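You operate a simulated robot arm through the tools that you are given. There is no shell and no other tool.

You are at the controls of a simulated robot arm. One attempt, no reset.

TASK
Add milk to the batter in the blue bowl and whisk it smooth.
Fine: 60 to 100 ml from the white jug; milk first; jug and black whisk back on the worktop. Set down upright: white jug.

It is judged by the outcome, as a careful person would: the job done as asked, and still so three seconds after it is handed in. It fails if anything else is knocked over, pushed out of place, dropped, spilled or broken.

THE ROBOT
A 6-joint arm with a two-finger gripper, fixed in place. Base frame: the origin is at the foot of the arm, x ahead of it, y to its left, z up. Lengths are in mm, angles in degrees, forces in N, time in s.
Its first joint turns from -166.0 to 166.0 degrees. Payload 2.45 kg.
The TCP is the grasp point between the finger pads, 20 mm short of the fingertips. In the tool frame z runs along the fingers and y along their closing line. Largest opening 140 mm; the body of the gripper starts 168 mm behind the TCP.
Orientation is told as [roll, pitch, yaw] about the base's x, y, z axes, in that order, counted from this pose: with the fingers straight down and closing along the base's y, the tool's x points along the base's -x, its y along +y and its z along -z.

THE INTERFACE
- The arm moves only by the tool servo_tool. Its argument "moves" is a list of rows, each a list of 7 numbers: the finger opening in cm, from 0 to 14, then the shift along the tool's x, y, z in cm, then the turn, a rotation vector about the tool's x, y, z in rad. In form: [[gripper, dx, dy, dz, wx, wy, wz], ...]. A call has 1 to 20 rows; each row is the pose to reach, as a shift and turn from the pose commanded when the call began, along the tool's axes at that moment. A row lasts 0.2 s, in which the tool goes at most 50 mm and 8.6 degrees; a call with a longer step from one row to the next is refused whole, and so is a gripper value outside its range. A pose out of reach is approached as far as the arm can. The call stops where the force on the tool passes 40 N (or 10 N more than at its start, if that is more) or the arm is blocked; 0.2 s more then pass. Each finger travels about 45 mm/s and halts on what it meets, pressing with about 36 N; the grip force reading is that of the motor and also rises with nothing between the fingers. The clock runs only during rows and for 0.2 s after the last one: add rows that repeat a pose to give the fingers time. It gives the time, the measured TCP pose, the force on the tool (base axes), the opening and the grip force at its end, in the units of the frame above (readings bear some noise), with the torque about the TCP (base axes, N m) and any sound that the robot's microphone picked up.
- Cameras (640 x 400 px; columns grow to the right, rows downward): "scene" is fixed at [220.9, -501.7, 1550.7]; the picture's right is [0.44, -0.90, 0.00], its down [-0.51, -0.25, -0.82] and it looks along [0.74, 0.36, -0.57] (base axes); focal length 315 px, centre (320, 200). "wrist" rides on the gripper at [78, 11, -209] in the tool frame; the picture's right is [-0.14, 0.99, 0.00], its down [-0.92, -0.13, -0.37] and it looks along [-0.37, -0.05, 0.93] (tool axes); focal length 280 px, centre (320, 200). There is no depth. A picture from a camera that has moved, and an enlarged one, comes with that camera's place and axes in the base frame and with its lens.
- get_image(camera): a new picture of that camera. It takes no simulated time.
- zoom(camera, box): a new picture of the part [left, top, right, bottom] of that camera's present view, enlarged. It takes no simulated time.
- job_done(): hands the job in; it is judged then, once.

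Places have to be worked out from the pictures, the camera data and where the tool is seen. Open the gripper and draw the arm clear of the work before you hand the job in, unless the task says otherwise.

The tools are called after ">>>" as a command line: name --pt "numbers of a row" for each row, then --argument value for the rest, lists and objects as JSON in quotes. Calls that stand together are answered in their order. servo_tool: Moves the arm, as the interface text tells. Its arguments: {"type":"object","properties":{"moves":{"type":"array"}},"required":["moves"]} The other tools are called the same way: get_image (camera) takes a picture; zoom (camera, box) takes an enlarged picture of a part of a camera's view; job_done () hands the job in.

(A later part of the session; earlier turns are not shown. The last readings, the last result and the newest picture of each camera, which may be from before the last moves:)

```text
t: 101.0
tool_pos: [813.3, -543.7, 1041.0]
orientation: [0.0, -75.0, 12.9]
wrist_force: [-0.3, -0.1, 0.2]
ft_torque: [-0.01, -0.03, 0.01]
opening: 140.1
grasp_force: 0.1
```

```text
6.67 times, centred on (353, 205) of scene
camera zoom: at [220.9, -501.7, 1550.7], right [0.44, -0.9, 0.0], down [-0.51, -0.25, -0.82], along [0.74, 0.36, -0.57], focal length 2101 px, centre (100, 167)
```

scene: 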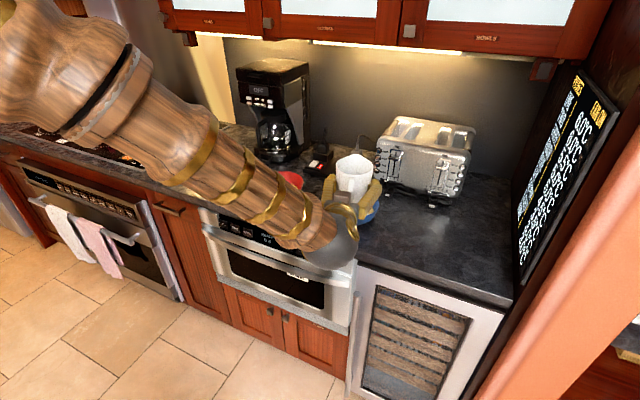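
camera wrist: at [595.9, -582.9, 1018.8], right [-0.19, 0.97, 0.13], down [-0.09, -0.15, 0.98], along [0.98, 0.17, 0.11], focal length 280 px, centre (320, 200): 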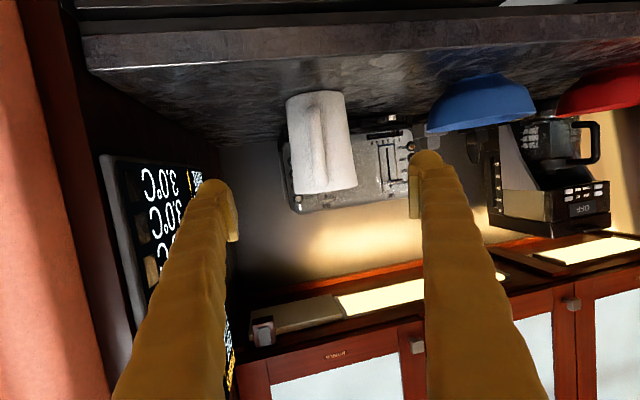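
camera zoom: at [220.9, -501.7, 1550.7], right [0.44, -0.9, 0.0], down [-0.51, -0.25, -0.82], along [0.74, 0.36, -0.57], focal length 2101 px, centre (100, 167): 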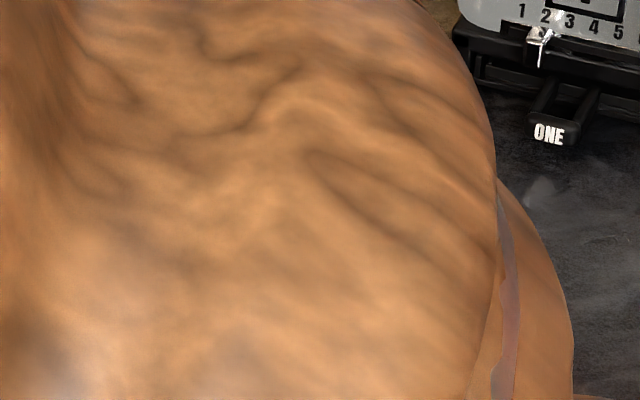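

The jug stands upright near its old spot. I raise the arm, return the tool to vertical, and prepare to inspect the bowl and the whisk.

>>> servo_tool --pt "14 -3.7 0 -1 0 0 0" --pt "14 -7.4 0 -2 0 0 0" --pt "14 -11.1 0 -3 0 0 0" --pt "14 -14.8 0 -4 0 0 0" --pt "14 -18.4 0 -4.9 0 0 0" --pt "14 -18.4 0 -4.9 0 0 0"

>>> servo_tool --pt "14 0 0 0 0 0.14 0" --pt "14 0 0 0 0 0.28 0" --pt "14 0 0 0 0 0.42 0" --pt "14 0 0 0 0 0.56 0" --pt "14 0 0 0 0 0.7 0" --pt "14 0 0 0 0 0.84 0" --pt "14 0 0 0 0 0.98 0" --pt "14 0 0 0 0 1.12 0" --pt "14 0 0 0 0 1.24 0" --pt "14 0 0 0 0 1.309 0" --pt "14 0 0 0 0 1.309 0"

>>> servo_tool --pt "14 0 0 0 0 0 0.076" --pt "14 0 0 0 0 0 0.152" --pt "14 0 0 0 0 0 0.227" --pt "14 0 0 0 0 0 0.227"

>>> get_image --camera "wrist"

>>> get_image --camera "scene"

```text
t: 102.4
tool_pos: [814.0, -542.5, 1231.7]
orientation: [-0.2, -75.0, 13.0]
wrist_force: [0.4, 0.9, 0.5]
ft_torque: [0.01, 0.02, -0.06]
opening: 139.6
grasp_force: 0.1
```

```text
t: 104.8
tool_pos: [814.2, -544.7, 1231.4]
orientation: [0.0, 0.1, 13.0]
wrist_force: [-0.2, -0.2, 0.1]
ft_torque: [0.0, -0.02, -0.02]
opening: 139.9
grasp_force: 0.0
```

```text
t: 105.8
tool_pos: [811.7, -543.2, 1231.3]
orientation: [0.0, 0.0, -0.1]
wrist_force: [-0.1, 0.5, 0.3]
ft_torque: [0.05, -0.02, 0.05]
opening: 139.9
grasp_force: 0.1
```

```text
taken
camera wrist: at [734.7, -533.1, 1440.6], right [0.14, 0.99, 0.0], down [0.92, -0.13, 0.37], along [0.36, -0.05, -0.93], focal length 280 px, centre (320, 200)
```

wrist: 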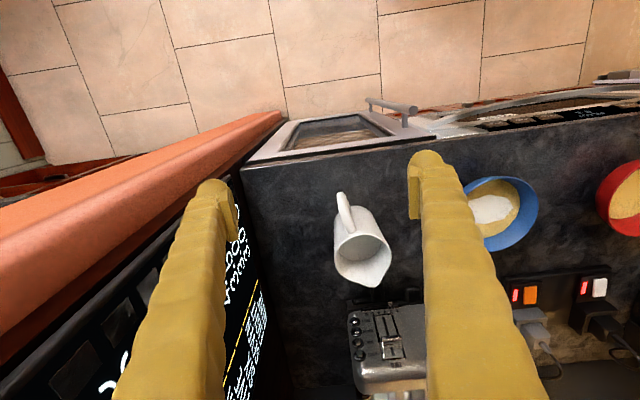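

```text
taken
```

scene: 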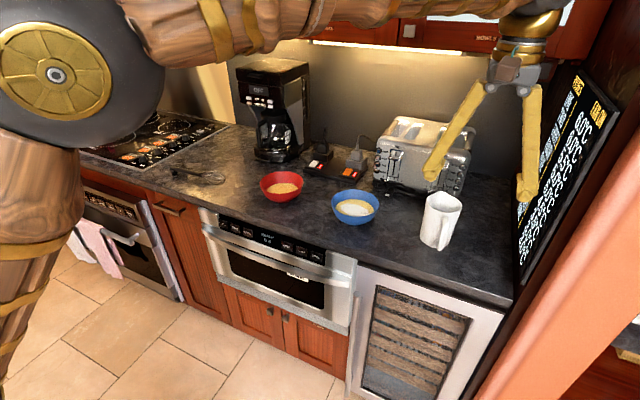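

The bowl is now in view with milk on top, so I zoom to check for spills and compare the milk levels.

>>> zoom --camera "scene" --box '[305, 175, 401, 235]'

>>> zoom --camera "wrist" --box '[300, 160, 556, 320]'

>>> zoom --camera "scene" --box '[400, 180, 496, 240]'

```text
6.67 times, centred on (353, 205) of scene
camera zoom: at [220.9, -501.7, 1550.7], right [0.44, -0.9, 0.0], down [-0.51, -0.25, -0.82], along [0.74, 0.36, -0.57], focal length 2101 px, centre (100, 167)
```

zoom: 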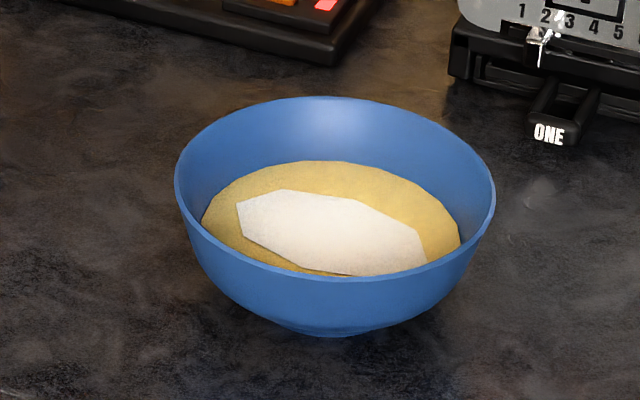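

```text
2.50 times, centred on (428, 240) of wrist
camera zoom: at [734.7, -533.1, 1440.6], right [0.14, 0.99, 0.0], down [0.92, -0.13, 0.37], along [0.36, -0.05, -0.93], focal length 701 px, centre (50, 100)
```

zoom: 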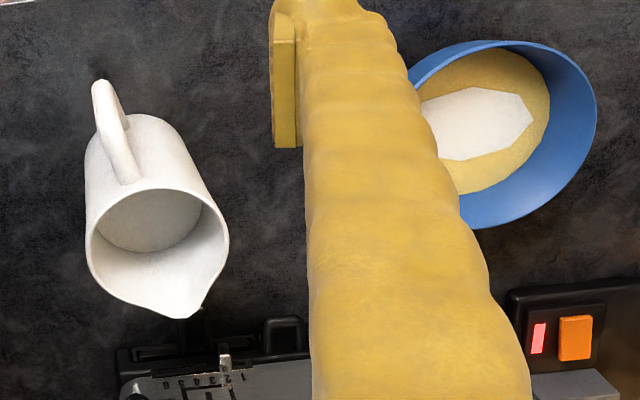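

```text
6.67 times, centred on (448, 210) of scene
camera zoom: at [220.9, -501.7, 1550.7], right [0.44, -0.9, 0.0], down [-0.51, -0.25, -0.82], along [0.74, 0.36, -0.57], focal length 2101 px, centre (-533, 133)
```

zoom: 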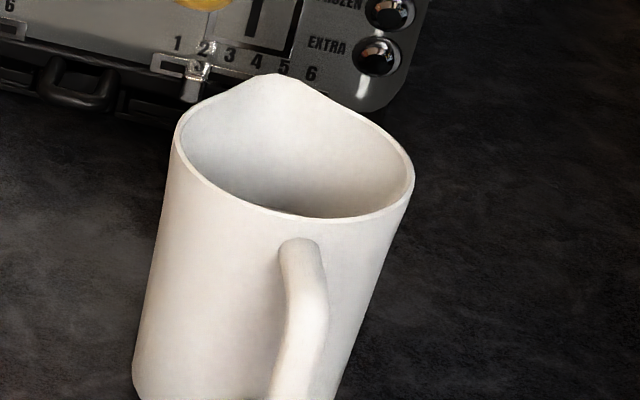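

The bowl level rose about 7 mm over a disc of about 59 mm radius, which gives roughly 78 ml, so the milk is right. No spills are visible. I now sweep high across to the whisk at the left side.

>>> servo_tool --pt "14 0.2 3 0 0 0 0" --pt "14 0.5 7.5 0 0 0 0" --pt "14 0.8 12 0 0 0 0" --pt "14 1.1 16.5 0 0 0 0" --pt "14 1.4 21 0 0 0 0" --pt "14 1.7 25.5 0 0 0 0" --pt "14 2 30 0 0 0 0" --pt "14 2.3 34.5 0 0 0 0" --pt "14 2.6 39 0 0 0 0" --pt "14 2.9 43.5 0 0 0 0" --pt "14 3 48 0 0 0 0" --pt "14 3 52.5 0 0 0 0" --pt "14 3 57 0 0 0 0" --pt "14 3 61.5 0 0 0 0" --pt "14 3 66 0 0 0 0" --pt "14 3 70.5 0 0 0 0" --pt "14 3 75 0 0 0 0" --pt "14 3 79.5 0 0 0 0" --pt "14 3 84 0 0 0 0" --pt "14 3 87 0 0 0 0"

>>> get_image --camera "wrist"

>>> get_image --camera "scene"

```text
t: 110.0
tool_pos: [785.1, 328.8, 1230.3]
orientation: [0.0, -0.1, -0.1]
wrist_force: [0.1, 0.1, 0.5]
ft_torque: [0.01, -0.03, -0.04]
opening: 139.8
grasp_force: 0.1
```

```text
taken
camera wrist: at [707.1, 340.2, 1438.9], right [0.14, 0.99, 0.0], down [0.92, -0.13, 0.37], along [0.36, -0.05, -0.93], focal length 280 px, centre (320, 200)
```

wrist: 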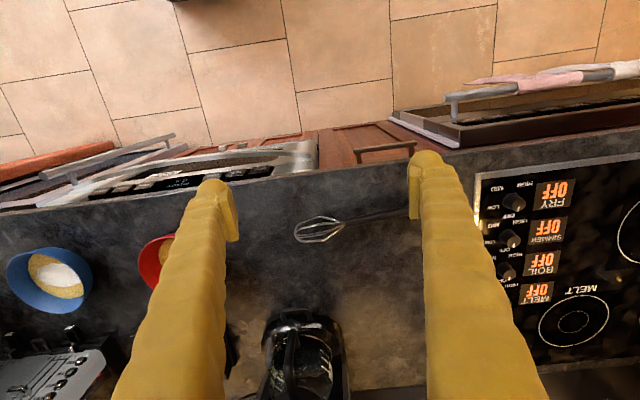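

```text
taken
```

scene: 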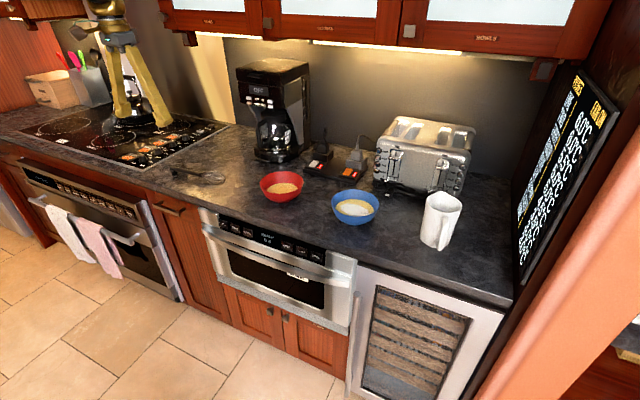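

The whisk head and part of its handle are visible. I zoom both cameras on it to triangulate.

>>> zoom --camera "scene" --box '[160, 152, 240, 202]'

>>> zoom --camera "wrist" --box '[270, 170, 430, 270]'

```text
8.00 times, centred on (200, 177) of scene
camera zoom: at [220.9, -501.7, 1550.7], right [0.44, -0.9, 0.0], down [-0.51, -0.25, -0.82], along [0.74, 0.36, -0.57], focal length 2521 px, centre (1280, 384)
```

zoom: 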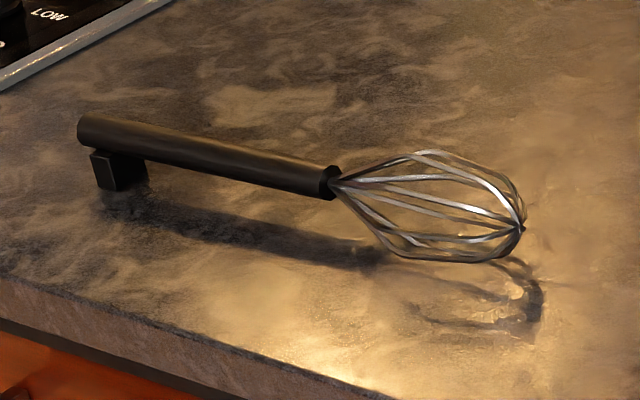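

```text
4.00 times, centred on (350, 220) of wrist
camera zoom: at [707.1, 340.2, 1438.9], right [0.14, 0.99, 0.0], down [0.92, -0.13, 0.37], along [0.36, -0.05, -0.93], focal length 1122 px, centre (200, 120)
```

zoom: 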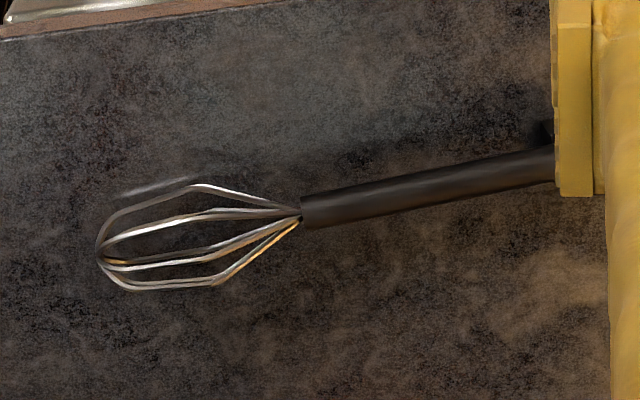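

The whisk triangulates to: handle from (955,355,951) to (942,498,952), head tip at (968,252,945), and head diameter about 51 mm. I rotate the tool about 95° so the fingers close across the handle and tilt it 17° outward, while closing the opening to 4.2 cm.

>>> servo_tool --pt "13 0 0 0 0 0 -0.14" --pt "12 0 0 0 0 0 -0.28" --pt "11 0 0 0 0 0 -0.42" --pt "10 0 0 0 0 0 -0.56" --pt "9 0 0 0 0 0 -0.7" --pt "8 0 0 0 0 0 -0.84" --pt "7 0 0 0 0 0 -0.98" --pt "6 0 0 0 0 0 -1.12" --pt "5.5 0 0 0 0 0 -1.26" --pt "5 0 0 0 0 0 -1.4" --pt "4.5 0 0 0 0 0 -1.54" --pt "4.2 0 0 0 0 0 -1.6616" --pt "4.2 0 0 0 0 0 -1.6616"

>>> servo_tool --pt "4.2 0 0 0 0.1 0 0" --pt "4.2 0 0 0 0.2 0 0" --pt "4.2 0 0 0 0.297 0 0" --pt "4.2 0 0 0 0.297 0 0"

>>> get_image --camera "wrist"

>>> get_image --camera "scene"

```text
t: 112.8
tool_pos: [785.3, 326.5, 1230.3]
orientation: [-0.1, 0.0, 95.1]
wrist_force: [-0.3, 0.3, 0.5]
ft_torque: [0.02, -0.01, 0.02]
opening: 41.9
grasp_force: 0.1
```

```text
t: 113.8
tool_pos: [784.4, 324.5, 1231.4]
orientation: [-17.1, 0.1, 95.1]
wrist_force: [0.3, -0.1, -0.6]
ft_torque: [0.01, 0.01, 0.0]
opening: 42.1
grasp_force: 0.1
```

```text
taken
camera wrist: at [720.8, 241.4, 1427.4], right [-0.96, 0.05, -0.29], down [-0.07, 0.92, 0.39], along [0.29, 0.39, -0.87], focal length 280 px, centre (320, 200)
```

wrist: 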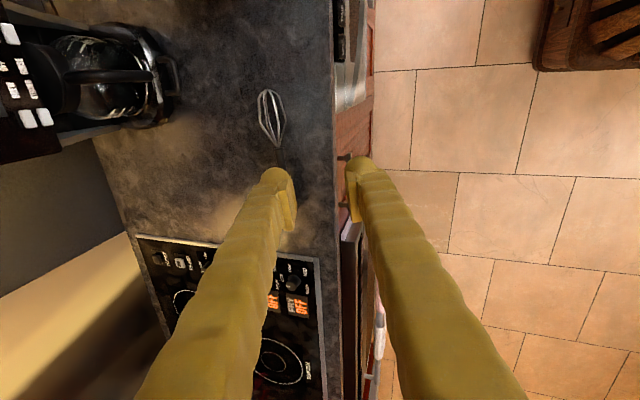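

```text
taken
```

scene: 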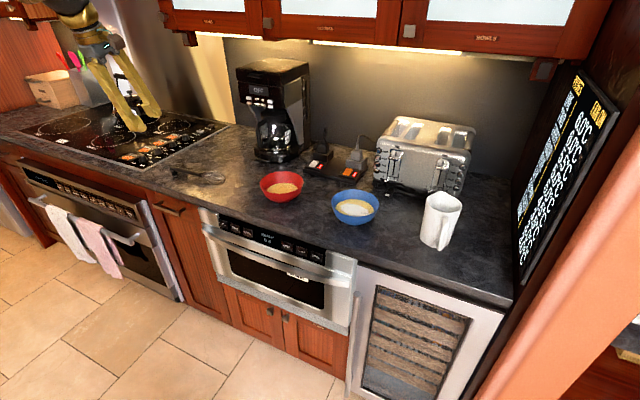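

Orientation is as intended. I move to a point about 160 mm back from the grasp along the tool axis and look again.

>>> servo_tool --pt "4.2 -1.08 -1.65 2.98 0 0 0" --pt "4.2 -2.16 -3.3 5.96 0 0 0" --pt "4.2 -3.24 -4.96 8.94 0 0 0" --pt "4.2 -4.31 -6.62 11.9 0 0 0" --pt "4.2 -5.39 -8.27 14.88 0 0 0" --pt "4.2 -5.39 -8.27 14.88 0 0 0" --pt "4.2 -5.39 -8.27 14.88 0 0 0"

>>> get_image --camera "wrist"

>>> zoom --camera "scene" --box '[120, 110, 280, 210]'

```text
t: 115.4
tool_pos: [899.5, 392.7, 1111.9]
orientation: [-17.0, -0.1, 95.2]
wrist_force: [-0.3, -0.3, -0.8]
ft_torque: [-0.02, -0.02, -0.02]
opening: 42.1
grasp_force: 0.1
```

```text
taken
camera wrist: at [836.6, 307.2, 1309.0], right [-0.96, 0.05, -0.29], down [-0.07, 0.92, 0.39], along [0.29, 0.39, -0.87], focal length 280 px, centre (320, 200)
```

wrist: 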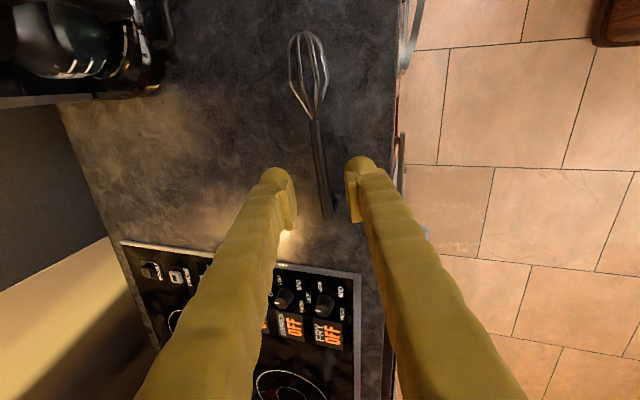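

```text
4.00 times, centred on (200, 160) of scene
camera zoom: at [220.9, -501.7, 1550.7], right [0.44, -0.9, 0.0], down [-0.51, -0.25, -0.82], along [0.74, 0.36, -0.57], focal length 1260 px, centre (800, 360)
```

zoom: 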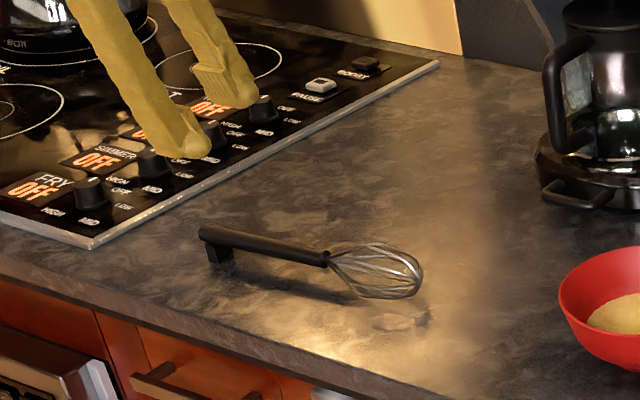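

The tool reached the pose accurately and the handle lies between the fingers' planes. I zoom to check lateral offset and alignment.

>>> zoom --camera "wrist" --box '[256, 110, 384, 190]'

>>> zoom --camera "wrist" --box '[256, 160, 384, 240]'

```text
5.00 times, centred on (320, 150) of wrist
camera zoom: at [836.6, 307.2, 1309.0], right [-0.96, 0.05, -0.29], down [-0.07, 0.92, 0.39], along [0.29, 0.39, -0.87], focal length 1402 px, centre (320, 450)
```

zoom: 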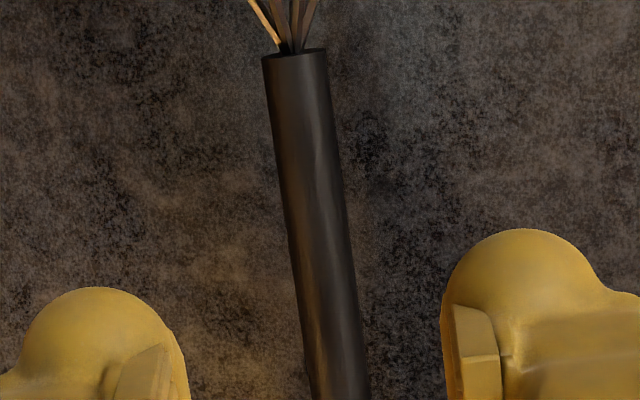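

```text
5.00 times, centred on (320, 200) of wrist
camera zoom: at [836.6, 307.2, 1309.0], right [-0.96, 0.05, -0.29], down [-0.07, 0.92, 0.39], along [0.29, 0.39, -0.87], focal length 1402 px, centre (320, 200)
```

zoom: 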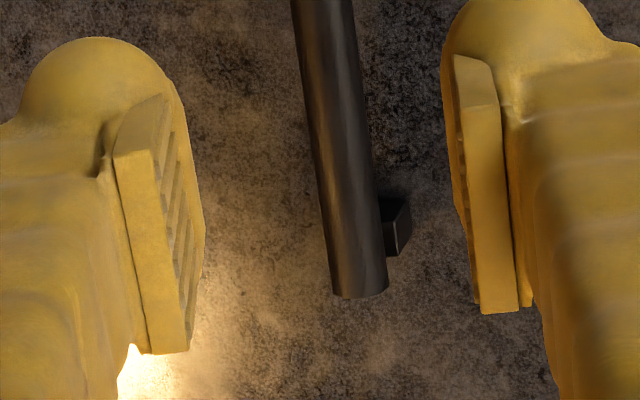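

The handle is about 16.8 mm thick and only 1.6 mm off the tool centreline. I descend 120 mm along the tool axis with that correction and check again.

>>> servo_tool --pt "4.2 0 -0.05 3 0 0 0" --pt "4.2 0 -0.1 6 0 0 0" --pt "4.2 0 -0.15 9 0 0 0" --pt "4.2 0 -0.15 12 0 0 0" --pt "4.2 0 -0.15 12 0 0 0" --pt "4.2 0 -0.15 12 0 0 0"

>>> get_image --camera "wrist"

>>> zoom --camera "scene" --box '[150, 130, 246, 190]'

```text
t: 116.8
tool_pos: [937.2, 395.0, 1000.1]
orientation: [-17.1, 0.0, 95.2]
wrist_force: [0.1, 0.1, -0.1]
ft_torque: [0.0, 0.01, -0.01]
opening: 42.1
grasp_force: 0.1
```

```text
taken
camera wrist: at [874.2, 309.2, 1196.1], right [-0.96, 0.05, -0.29], down [-0.07, 0.92, 0.39], along [0.29, 0.39, -0.87], focal length 280 px, centre (320, 200)
```

wrist: 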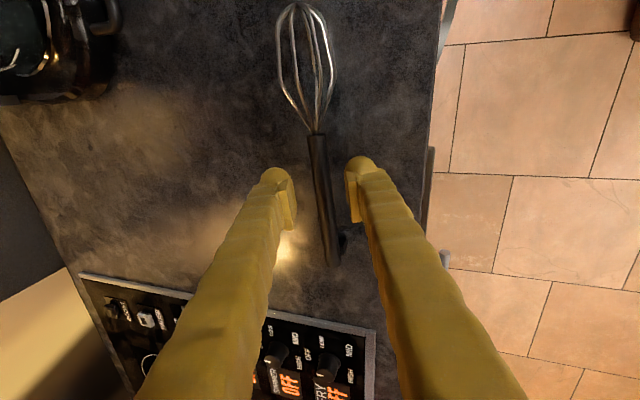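

```text
6.67 times, centred on (198, 160) of scene
camera zoom: at [220.9, -501.7, 1550.7], right [0.44, -0.9, 0.0], down [-0.51, -0.25, -0.82], along [0.74, 0.36, -0.57], focal length 2101 px, centre (1133, 467)
```

zoom: 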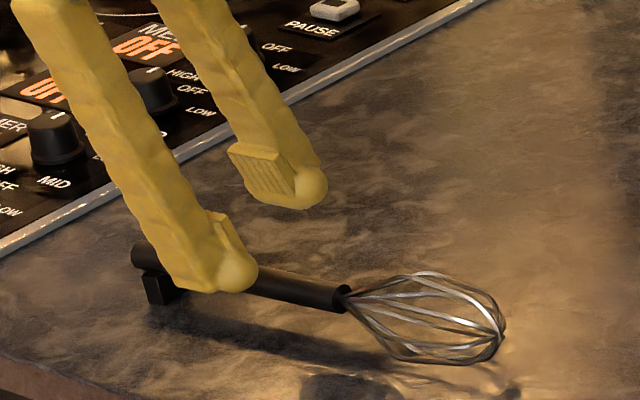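

The fingers straddle the handle well. I descend the last 43 mm slowly, which leaves about 5 mm between the fingertips and the worktop.

>>> servo_tool --pt "4.2 0 0 1.5 0 0 0" --pt "4.2 0 0 2.8 0 0 0" --pt "4.2 0 0 3.7 0 0 0" --pt "4.2 0 0 4.3 0 0 0" --pt "4.2 0 0 4.3 0 0 0" --pt "4.2 0 0 4.3 0 0 0"

>>> get_image --camera "wrist"

>>> zoom --camera "scene" --box '[150, 130, 246, 190]'

```text
t: 118.2
tool_pos: [951.9, 395.6, 958.0]
orientation: [-17.0, 0.0, 95.2]
wrist_force: [-1.2, 0.2, -0.6]
ft_torque: [-0.02, -0.02, -0.03]
opening: 42.1
grasp_force: 0.0
```

```text
taken
camera wrist: at [887.9, 310.2, 1155.1], right [-0.96, 0.05, -0.29], down [-0.07, 0.92, 0.39], along [0.29, 0.39, -0.87], focal length 280 px, centre (320, 200)
```

wrist: 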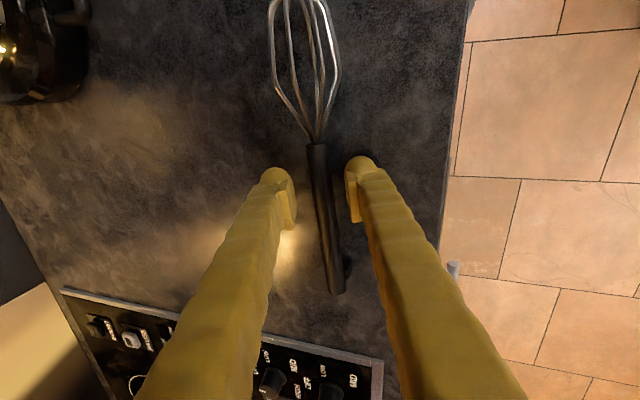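

```text
6.67 times, centred on (198, 160) of scene
camera zoom: at [220.9, -501.7, 1550.7], right [0.44, -0.9, 0.0], down [-0.51, -0.25, -0.82], along [0.74, 0.36, -0.57], focal length 2101 px, centre (1133, 467)
```

zoom: 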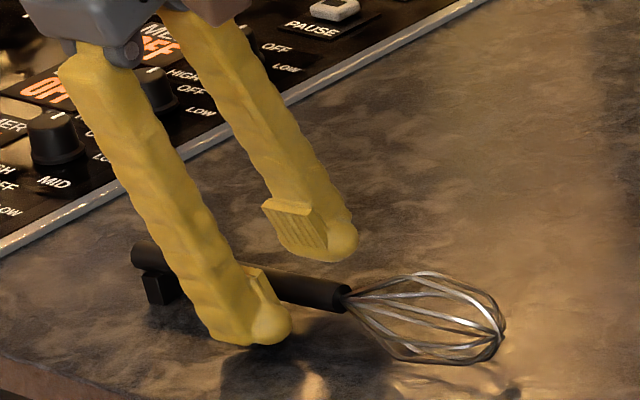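

The fingers are centred on the handle with no contact. I narrow to 30 mm, go 3 mm deeper so the handle sits well on the pads, then close.

>>> servo_tool --pt "3.4 0 0 0 0 0 0" --pt "3 0 0 0 0 0 0" --pt "3 0 0 0.15 0 0 0" --pt "3 0 0 0.3 0 0 0" --pt "3 0 0 0.3 0 0 0"

>>> servo_tool --pt "2.2 0 0 0 0 0 0" --pt "1.6 0 0 0 0 0 0" --pt "1 0 0 0 0 0 0" --pt "0.5 0 0 0 0 0 0" --pt "0.5 0 0 0 0 0 0" --pt "0.5 0 0 0 0 0 0"

>>> get_image --camera "wrist"

>>> zoom --camera "scene" --box '[150, 130, 246, 190]'

```text
t: 119.4
tool_pos: [950.2, 394.9, 954.6]
orientation: [-17.1, 0.0, 95.2]
wrist_force: [-0.4, 0.0, 0.4]
ft_torque: [-0.04, 0.01, -0.02]
opening: 30.0
grasp_force: 0.0
```

```text
t: 120.8
tool_pos: [952.6, 396.1, 955.0]
orientation: [-17.0, 0.0, 95.1]
wrist_force: [-1.3, -1.1, 3.4]
ft_torque: [0.06, 0.08, 0.0]
opening: 17.6
grasp_force: 36.2
```

```text
taken
camera wrist: at [887.8, 310.7, 1151.3], right [-0.96, 0.05, -0.29], down [-0.07, 0.92, 0.39], along [0.29, 0.39, -0.87], focal length 280 px, centre (320, 200)
```

wrist: 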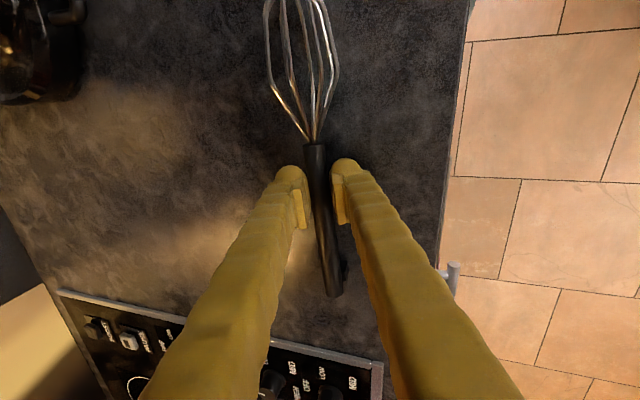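

```text
6.67 times, centred on (198, 160) of scene
camera zoom: at [220.9, -501.7, 1550.7], right [0.44, -0.9, 0.0], down [-0.51, -0.25, -0.82], along [0.74, 0.36, -0.57], focal length 2101 px, centre (1133, 467)
```

zoom: 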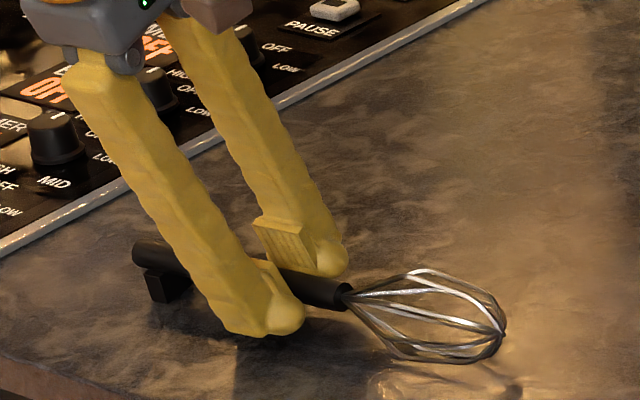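

The handle is gripped at 17.6 mm. I lift straight up, gently first, and check the whisk stays put in the fingers.

>>> servo_tool --pt "0.5 0 -0.15 -0.48 0 0 0" --pt "0.5 0 -0.44 -1.43 0 0 0" --pt "0.5 0 -1.17 -3.82 0 0 0" --pt "0.5 0 -2.04 -6.69 0 0 0" --pt "0.5 0 -2.92 -9.56 0 0 0" --pt "0.5 0 -3.5 -11.47 0 0 0" --pt "0.5 0 -3.5 -11.47 0 0 0"

>>> get_image --camera "wrist"

>>> zoom --camera "scene" --box '[120, 90, 280, 190]'

```text
t: 122.4
tool_pos: [950.7, 395.4, 1073.0]
orientation: [-17.0, 0.0, 95.1]
wrist_force: [0.3, 0.4, -0.3]
ft_torque: [0.04, 0.01, -0.03]
opening: 16.9
grasp_force: 36.3
```

```text
taken
camera wrist: at [887.3, 310.2, 1269.8], right [-0.96, 0.05, -0.29], down [-0.07, 0.92, 0.39], along [0.29, 0.39, -0.87], focal length 280 px, centre (320, 200)
```

wrist: 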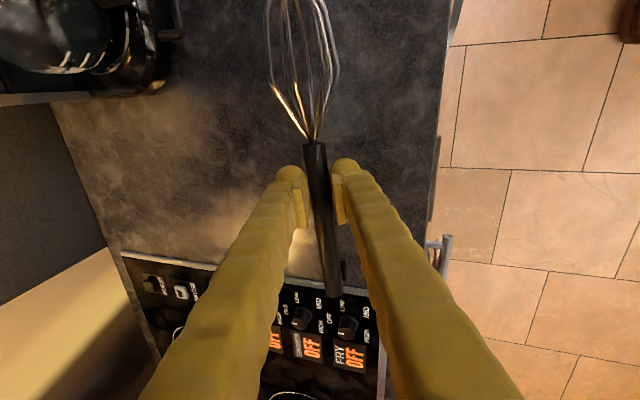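

```text
4.00 times, centred on (200, 140) of scene
camera zoom: at [220.9, -501.7, 1550.7], right [0.44, -0.9, 0.0], down [-0.51, -0.25, -0.82], along [0.74, 0.36, -0.57], focal length 1260 px, centre (800, 440)
```

zoom: 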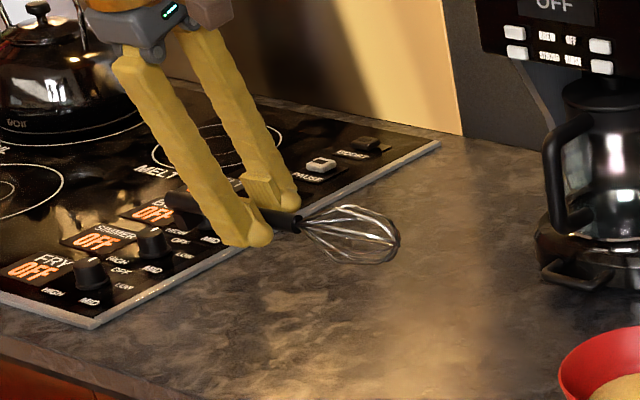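

The whisk is secure and light. I retract up and back into free space, then undo the tilt and turn the tool back to yaw 0.

>>> servo_tool --pt "0.5 0.6 1.2 -2.5 0 0 0" --pt "0.5 1.5 2.9 -6 0 0 0" --pt "0.5 2.4 4.7 -9.6 0 0 0" --pt "0.5 3.3 6.4 -13.1 0 0 0" --pt "0.5 4.2 8.2 -16.7 0 0 0" --pt "0.5 5 9.7 -19.8 0 0 0" --pt "0.5 5.17 10.03 -20.53 0 0 0" --pt "0.5 5.17 10.03 -20.53 0 0 0"

>>> servo_tool --pt "0.5 0 0 0 -0.1 0 0" --pt "0.5 0 0 0 -0.2 0 0" --pt "0.5 0 0 0 -0.297 0 0" --pt "0.5 0 0 0 -0.297 0 0"

>>> servo_tool --pt "0.5 0 0 0 0 0 0.1" --pt "0.5 0 0 0 0 0 0.24" --pt "0.5 0 0 0 0 0 0.38" --pt "0.5 0 0 0 0 0 0.52" --pt "0.5 0 0 0 0 0 0.66" --pt "0.5 0 0 0 0 0 0.8" --pt "0.5 0 0 0 0 0 0.94" --pt "0.5 0 0 0 0 0 1.08" --pt "0.5 0 0 0 0 0 1.22" --pt "0.5 0 0 0 0 0 1.36" --pt "0.5 0 0 0 0 0 1.5" --pt "0.5 0 0 0 0 0 1.61" --pt "0.5 0 0 0 0 0 1.6616" --pt "0.5 0 0 0 0 0 1.6616"

>>> get_image --camera "wrist"

>>> get_image --camera "scene"

```text
t: 124.2
tool_pos: [797.8, 328.2, 1241.5]
orientation: [-17.1, 0.0, 95.2]
wrist_force: [-0.4, 0.1, -0.5]
ft_torque: [0.0, 0.0, 0.01]
opening: 16.6
grasp_force: 35.5
```

```text
t: 125.2
tool_pos: [800.1, 330.0, 1242.8]
orientation: [0.0, 0.0, 95.2]
wrist_force: [0.5, 0.2, -0.5]
ft_torque: [0.04, 0.01, 0.0]
opening: 16.7
grasp_force: 36.4
```

```text
t: 128.2
tool_pos: [799.1, 330.0, 1242.5]
orientation: [0.0, 0.0, -0.2]
wrist_force: [0.0, 0.4, -0.6]
ft_torque: [-0.02, -0.05, -0.02]
opening: 16.3
grasp_force: 36.2
```

```text
taken
camera wrist: at [723.2, 340.4, 1450.2], right [0.14, 0.99, 0.0], down [0.92, -0.13, 0.37], along [0.36, -0.05, -0.93], focal length 280 px, centre (320, 200)
```

wrist: 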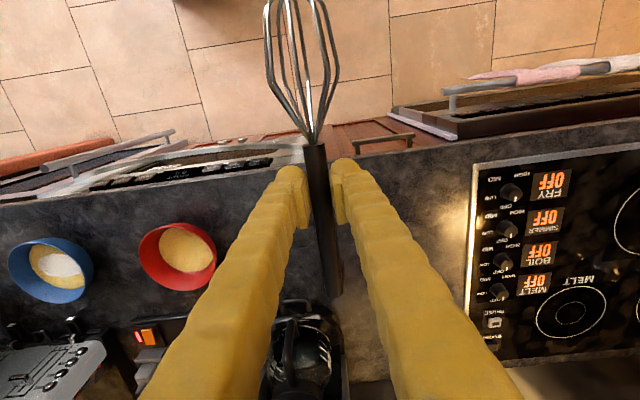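

```text
taken
```

scene: 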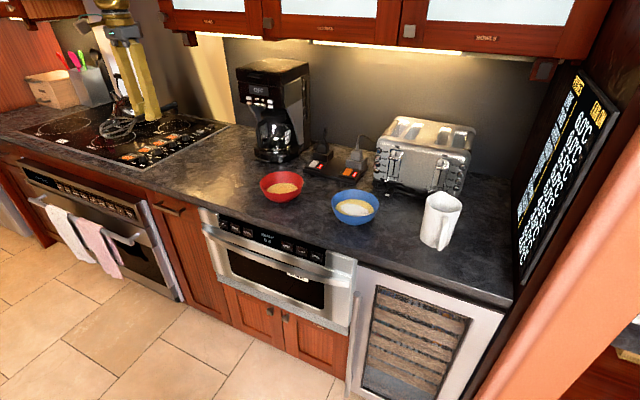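

The whisk now points back toward the robot, held straight. I move across to y≈-248 at height, then pitch the tool to horizontal so the head hangs downward.

>>> servo_tool --pt "0.5 0 -2.8 0 0 0 0" --pt "0.5 0 -7.3 0 0 0 0" --pt "0.5 0 -11.8 0 0 0 0" --pt "0.5 0 -16.3 0 0 0 0" --pt "0.5 0 -20.8 0 0 0 0" --pt "0.5 0 -25.3 0 0 0 0" --pt "0.5 0 -29.8 0 0 0 0" --pt "0.5 0 -34.3 0 0 0 0" --pt "0.5 0 -38.8 0 0 0 0" --pt "0.5 0 -43.3 0 0 0 0" --pt "0.5 0 -47.8 0 0 0 0" --pt "0.5 0 -52.3 0 0 0 0" --pt "0.5 0 -56 0 0 0 0" --pt "0.5 0 -57.8 0 0 0 0" --pt "0.5 0 -57.8 0 0 0 0"

>>> servo_tool --pt "0.5 0 0 0 0 -0.1 0" --pt "0.5 0 0 0 0 -0.23 0" --pt "0.5 0 0 0 0 -0.37 0" --pt "0.5 0 0 0 0 -0.51 0" --pt "0.5 0 0 0 0 -0.65 0" --pt "0.5 0 0 0 0 -0.79 0" --pt "0.5 0 0 0 0 -0.93 0" --pt "0.5 0 0 0 0 -1.07 0" --pt "0.5 0 0 0 0 -1.21 0" --pt "0.5 0 0 0 0 -1.35 0" --pt "0.5 0 0 0 0 -1.48 0" --pt "0.5 0 0 0 0 -1.5708 0" --pt "0.5 0 0 0 0 -1.5708 0" --pt "0.5 0 0 0 0 -1.5708 0"

>>> get_image --camera "wrist"

>>> get_image --camera "scene"

```text
t: 131.4
tool_pos: [798.8, -247.0, 1239.7]
orientation: [0.0, 0.0, 0.0]
wrist_force: [0.5, -0.8, -0.4]
ft_torque: [0.01, -0.01, 0.02]
opening: 16.5
grasp_force: 36.1
```

```text
t: 134.4
tool_pos: [799.2, -248.5, 1242.8]
orientation: [-151.4, -90.0, 151.1]
wrist_force: [-0.3, 0.2, -0.9]
ft_torque: [0.01, 0.03, 0.01]
opening: 16.5
grasp_force: 36.0
```

```text
taken
camera wrist: at [591.3, -237.1, 1163.3], right [0.0, 0.99, 0.14], down [-0.37, -0.13, 0.92], along [0.93, -0.05, 0.37], focal length 280 px, centre (320, 200)
```

wrist: 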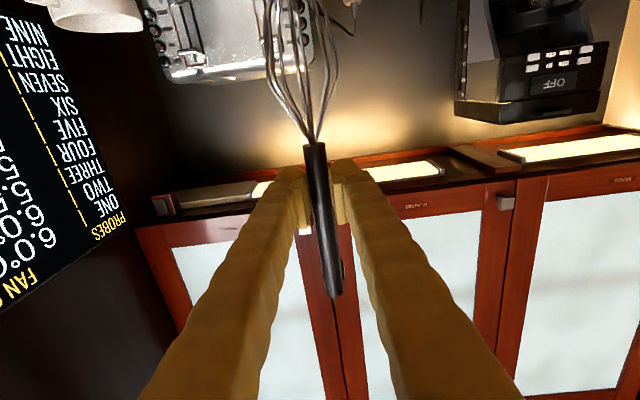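

```text
taken
```

scene: 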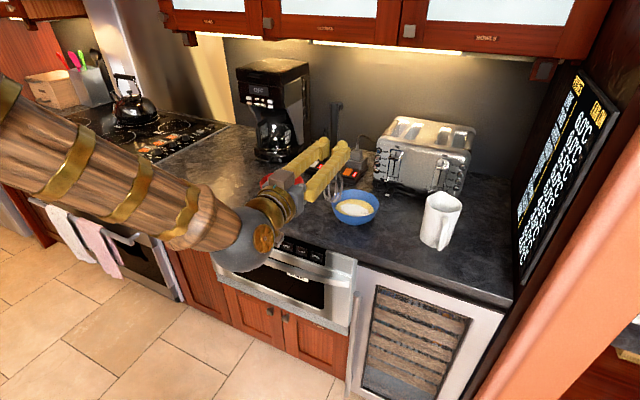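

The whisk hangs vertically and is aligned with the tool. I move it forward over the bowl centre at (991,-248), keeping the tip high, and check from both cameras.

>>> servo_tool --pt "0.5 0 0 2 0 0 0" --pt "0.5 0 0 5 0 0 0" --pt "0.5 0 0 8.5 0 0 0" --pt "0.5 0 0 12 0 0 0" --pt "0.5 0 0 15.5 0 0 0" --pt "0.5 0 0 18 0 0 0" --pt "0.5 0 0 18.8 0 0 0" --pt "0.5 0 0 18.8 0 0 0"

>>> servo_tool --pt "0.5 2 0 0 0 0 0" --pt "0.5 5 0 0 0 0 0" --pt "0.5 8 0 0 0 0 0" --pt "0.5 9 0 0 0 0 0" --pt "0.5 9 0 0 0 0 0"

>>> get_image --camera "wrist"

>>> zoom --camera "scene" --box '[292, 140, 420, 220]'

```text
t: 136.2
tool_pos: [990.0, -248.3, 1244.6]
orientation: [-97.7, -90.0, 97.5]
wrist_force: [0.3, 0.5, -0.2]
ft_torque: [0.03, 0.01, 0.03]
opening: 16.3
grasp_force: 36.1
```

```text
t: 137.4
tool_pos: [987.7, -247.9, 1150.6]
orientation: [-46.4, -90.0, 46.4]
wrist_force: [-0.1, -0.5, -0.4]
ft_torque: [-0.02, -0.02, 0.0]
opening: 16.5
grasp_force: 35.9
```

```text
taken
camera wrist: at [779.0, -236.7, 1073.0], right [0.0, 0.99, 0.14], down [-0.37, -0.13, 0.92], along [0.93, -0.05, 0.36], focal length 280 px, centre (320, 200)
```

wrist: 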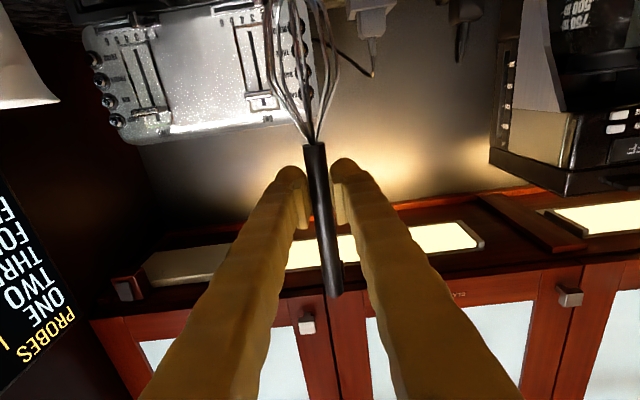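

```text
5.00 times, centred on (356, 180) of scene
camera zoom: at [220.9, -501.7, 1550.7], right [0.44, -0.9, 0.0], down [-0.51, -0.25, -0.82], along [0.74, 0.36, -0.57], focal length 1576 px, centre (140, 300)
```

zoom: 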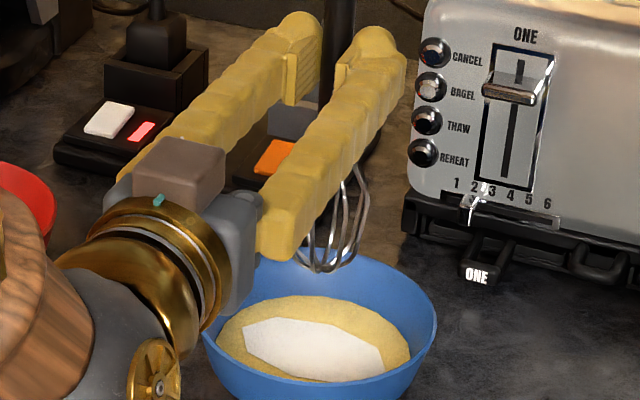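

The whisk is above the bowl. I zoom in on the tip and rim to judge the centring before lowering.

>>> zoom --camera "scene" --box '[316, 165, 396, 215]'

>>> zoom --camera "wrist" --box '[220, 0, 412, 120]'

```text
8.00 times, centred on (356, 190) of scene
camera zoom: at [220.9, -501.7, 1550.7], right [0.44, -0.9, 0.0], down [-0.51, -0.25, -0.82], along [0.74, 0.36, -0.57], focal length 2521 px, centre (32, 280)
```

zoom: 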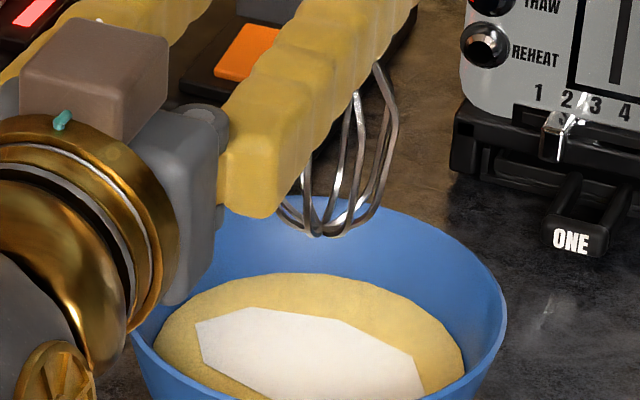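

```text
3.33 times, centred on (316, 60) of wrist
camera zoom: at [779.0, -236.7, 1073.0], right [0.0, 0.99, 0.14], down [-0.37, -0.13, 0.92], along [0.93, -0.05, 0.36], focal length 935 px, centre (333, 667)
```

zoom: 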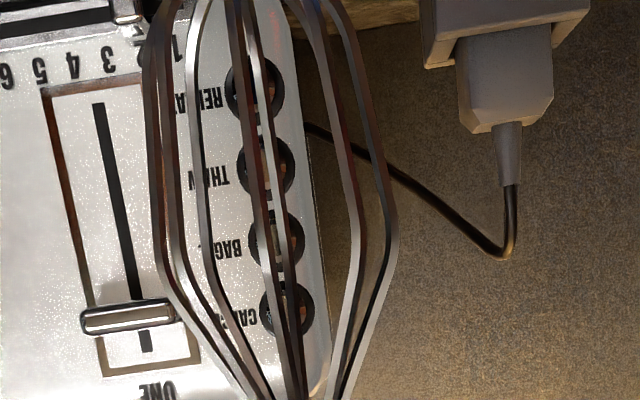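

The tip appears to be at about (997,-248,1012), some 6 mm forward of centre. I shift back 5 mm and lower until the tip is just above the batter.

>>> servo_tool --pt "0.5 0.5 0 -0.3 0 0 0" --pt "0.5 1.5 0 -0.5 0 0 0" --pt "0.5 2.8 0 -0.5 0 0 0" --pt "0.5 4 0 -0.5 0 0 0" --pt "0.5 4.4 0 -0.5 0 0 0" --pt "0.5 4.4 0 -0.5 0 0 0"

>>> zoom --camera "scene" --box '[305, 165, 401, 225]'

>>> get_image --camera "wrist"

```text
t: 138.8
tool_pos: [982.6, -248.3, 1107.9]
orientation: [-142.7, -90.0, 142.7]
wrist_force: [0.3, 0.3, -0.9]
ft_torque: [-0.01, 0.04, 0.0]
opening: 16.6
grasp_force: 36.1
```

```text
6.67 times, centred on (353, 195) of scene
camera zoom: at [220.9, -501.7, 1550.7], right [0.44, -0.9, 0.0], down [-0.51, -0.25, -0.82], along [0.74, 0.36, -0.57], focal length 2101 px, centre (100, 233)
```

zoom: 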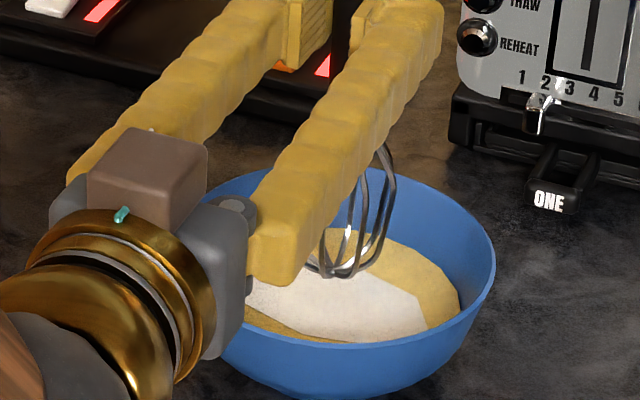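

```text
taken
camera wrist: at [775.2, -237.4, 1029.6], right [0.0, 0.99, 0.14], down [-0.37, -0.13, 0.92], along [0.93, -0.05, 0.37], focal length 280 px, centre (320, 200)
```

wrist: 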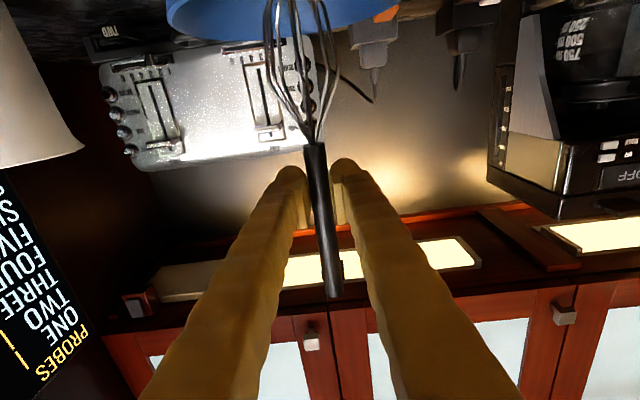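

The tip is centred over the bowl, just above the milk. I lower it gently into the batter in steps and watch the force.

>>> servo_tool --pt "0.5 0.7 0 0 0 0 0" --pt "0.5 1.4 0 0 0 0 0" --pt "0.5 1.4 0 0 0 0 0"

>>> servo_tool --pt "0.5 0.4 0 0 0 0 0" --pt "0.5 0.7 0 0 0 0 0" --pt "0.5 0.7 0 0 0 0 0"

>>> servo_tool --pt "0.5 0.3 0 0 0 0 0" --pt "0.5 0.5 0 0 0 0 0" --pt "0.5 0.5 0 0 0 0 0"

>>> zoom --camera "scene" --box '[305, 165, 401, 225]'

>>> get_image --camera "wrist"

```text
t: 139.6
tool_pos: [983.1, -248.9, 1093.8]
orientation: [-44.3, -90.0, 44.4]
wrist_force: [-0.1, -0.1, 0.2]
ft_torque: [0.01, -0.02, 0.02]
opening: 16.4
grasp_force: 36.1
```

```text
t: 140.4
tool_pos: [982.9, -247.6, 1086.6]
orientation: [-116.5, -90.0, 116.5]
wrist_force: [-1.0, 1.0, -1.6]
ft_torque: [-0.02, 0.04, 0.02]
opening: 16.3
grasp_force: 36.1
```

```text
t: 141.2
tool_pos: [983.0, -247.9, 1081.0]
orientation: [-105.1, -90.0, 105.1]
wrist_force: [0.9, -0.1, -1.2]
ft_torque: [0.01, -0.03, 0.02]
opening: 16.3
grasp_force: 36.1
```

```text
6.67 times, centred on (353, 195) of scene
camera zoom: at [220.9, -501.7, 1550.7], right [0.44, -0.9, 0.0], down [-0.51, -0.25, -0.82], along [0.74, 0.36, -0.57], focal length 2101 px, centre (100, 233)
```

zoom: 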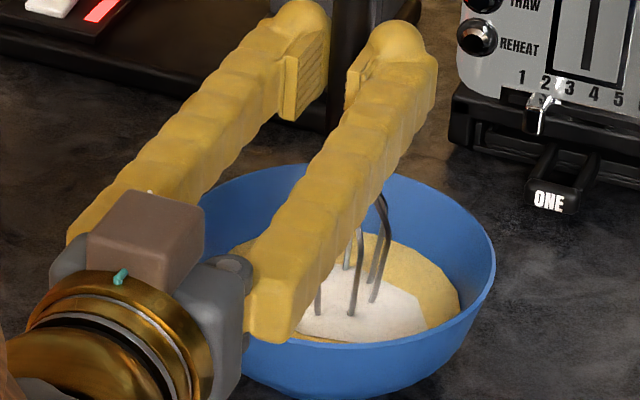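

```text
taken
camera wrist: at [775.2, -237.2, 1003.2], right [0.0, 0.99, 0.14], down [-0.37, -0.13, 0.92], along [0.93, -0.05, 0.37], focal length 280 px, centre (320, 200)
```

wrist: 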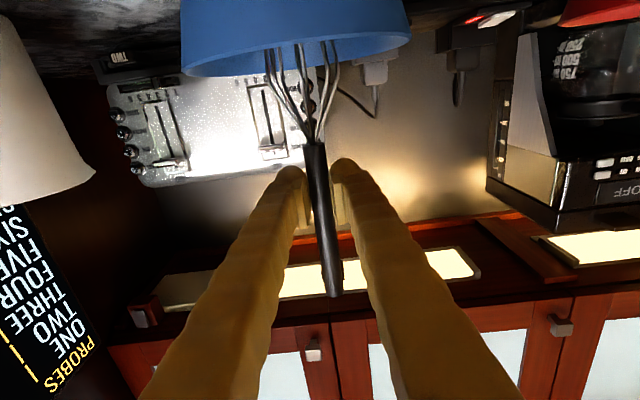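

The whisk head is immersed and centred with almost no contact force. I start with small circles of 14 mm radius to check that the bowl stays put.

>>> servo_tool --pt "0.5 0 0 1.4 0 0 0" --pt "0.5 0 1.21 0.7 0 0 0" --pt "0.5 0 1.21 -0.7 0 0 0" --pt "0.5 0 0 -1.4 0 0 0" --pt "0.5 0 -1.21 -0.7 0 0 0" --pt "0.5 0 -1.21 0.7 0 0 0" --pt "0.5 0 0 1.4 0 0 0" --pt "0.5 0 1.21 0.7 0 0 0" --pt "0.5 0 1.21 -0.7 0 0 0" --pt "0.5 0 0 -1.4 0 0 0" --pt "0.5 0 -1.21 -0.7 0 0 0" --pt "0.5 0 -1.21 0.7 0 0 0" --pt "0.5 0 0 1.4 0 0 0" --pt "0.5 0 0 0 0 0 0"

>>> zoom --camera "scene" --box '[305, 165, 401, 225]'

>>> get_image --camera "wrist"

```text
t: 144.2
tool_pos: [982.6, -248.3, 1080.8]
orientation: [-127.2, -90.1, 127.2]
wrist_force: [-0.4, -0.2, -1.1]
ft_torque: [-0.02, 0.0, 0.04]
opening: 16.4
grasp_force: 35.9
```

```text
6.67 times, centred on (353, 195) of scene
camera zoom: at [220.9, -501.7, 1550.7], right [0.44, -0.9, 0.0], down [-0.51, -0.25, -0.82], along [0.74, 0.36, -0.57], focal length 2101 px, centre (100, 233)
```

zoom: 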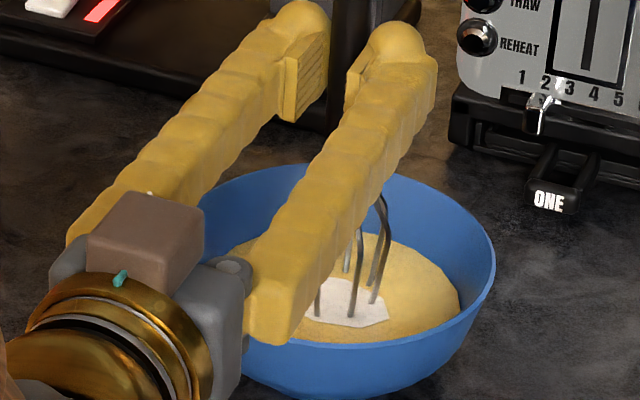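

```text
taken
camera wrist: at [774.4, -237.4, 1003.0], right [0.0, 0.99, 0.14], down [-0.37, -0.13, 0.92], along [0.93, -0.05, 0.37], focal length 280 px, centre (320, 200)
```

wrist: 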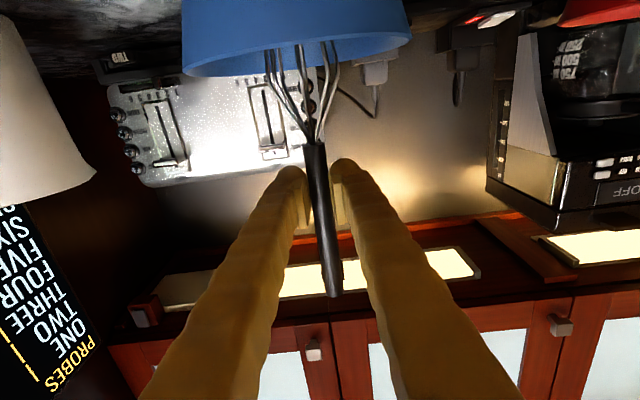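

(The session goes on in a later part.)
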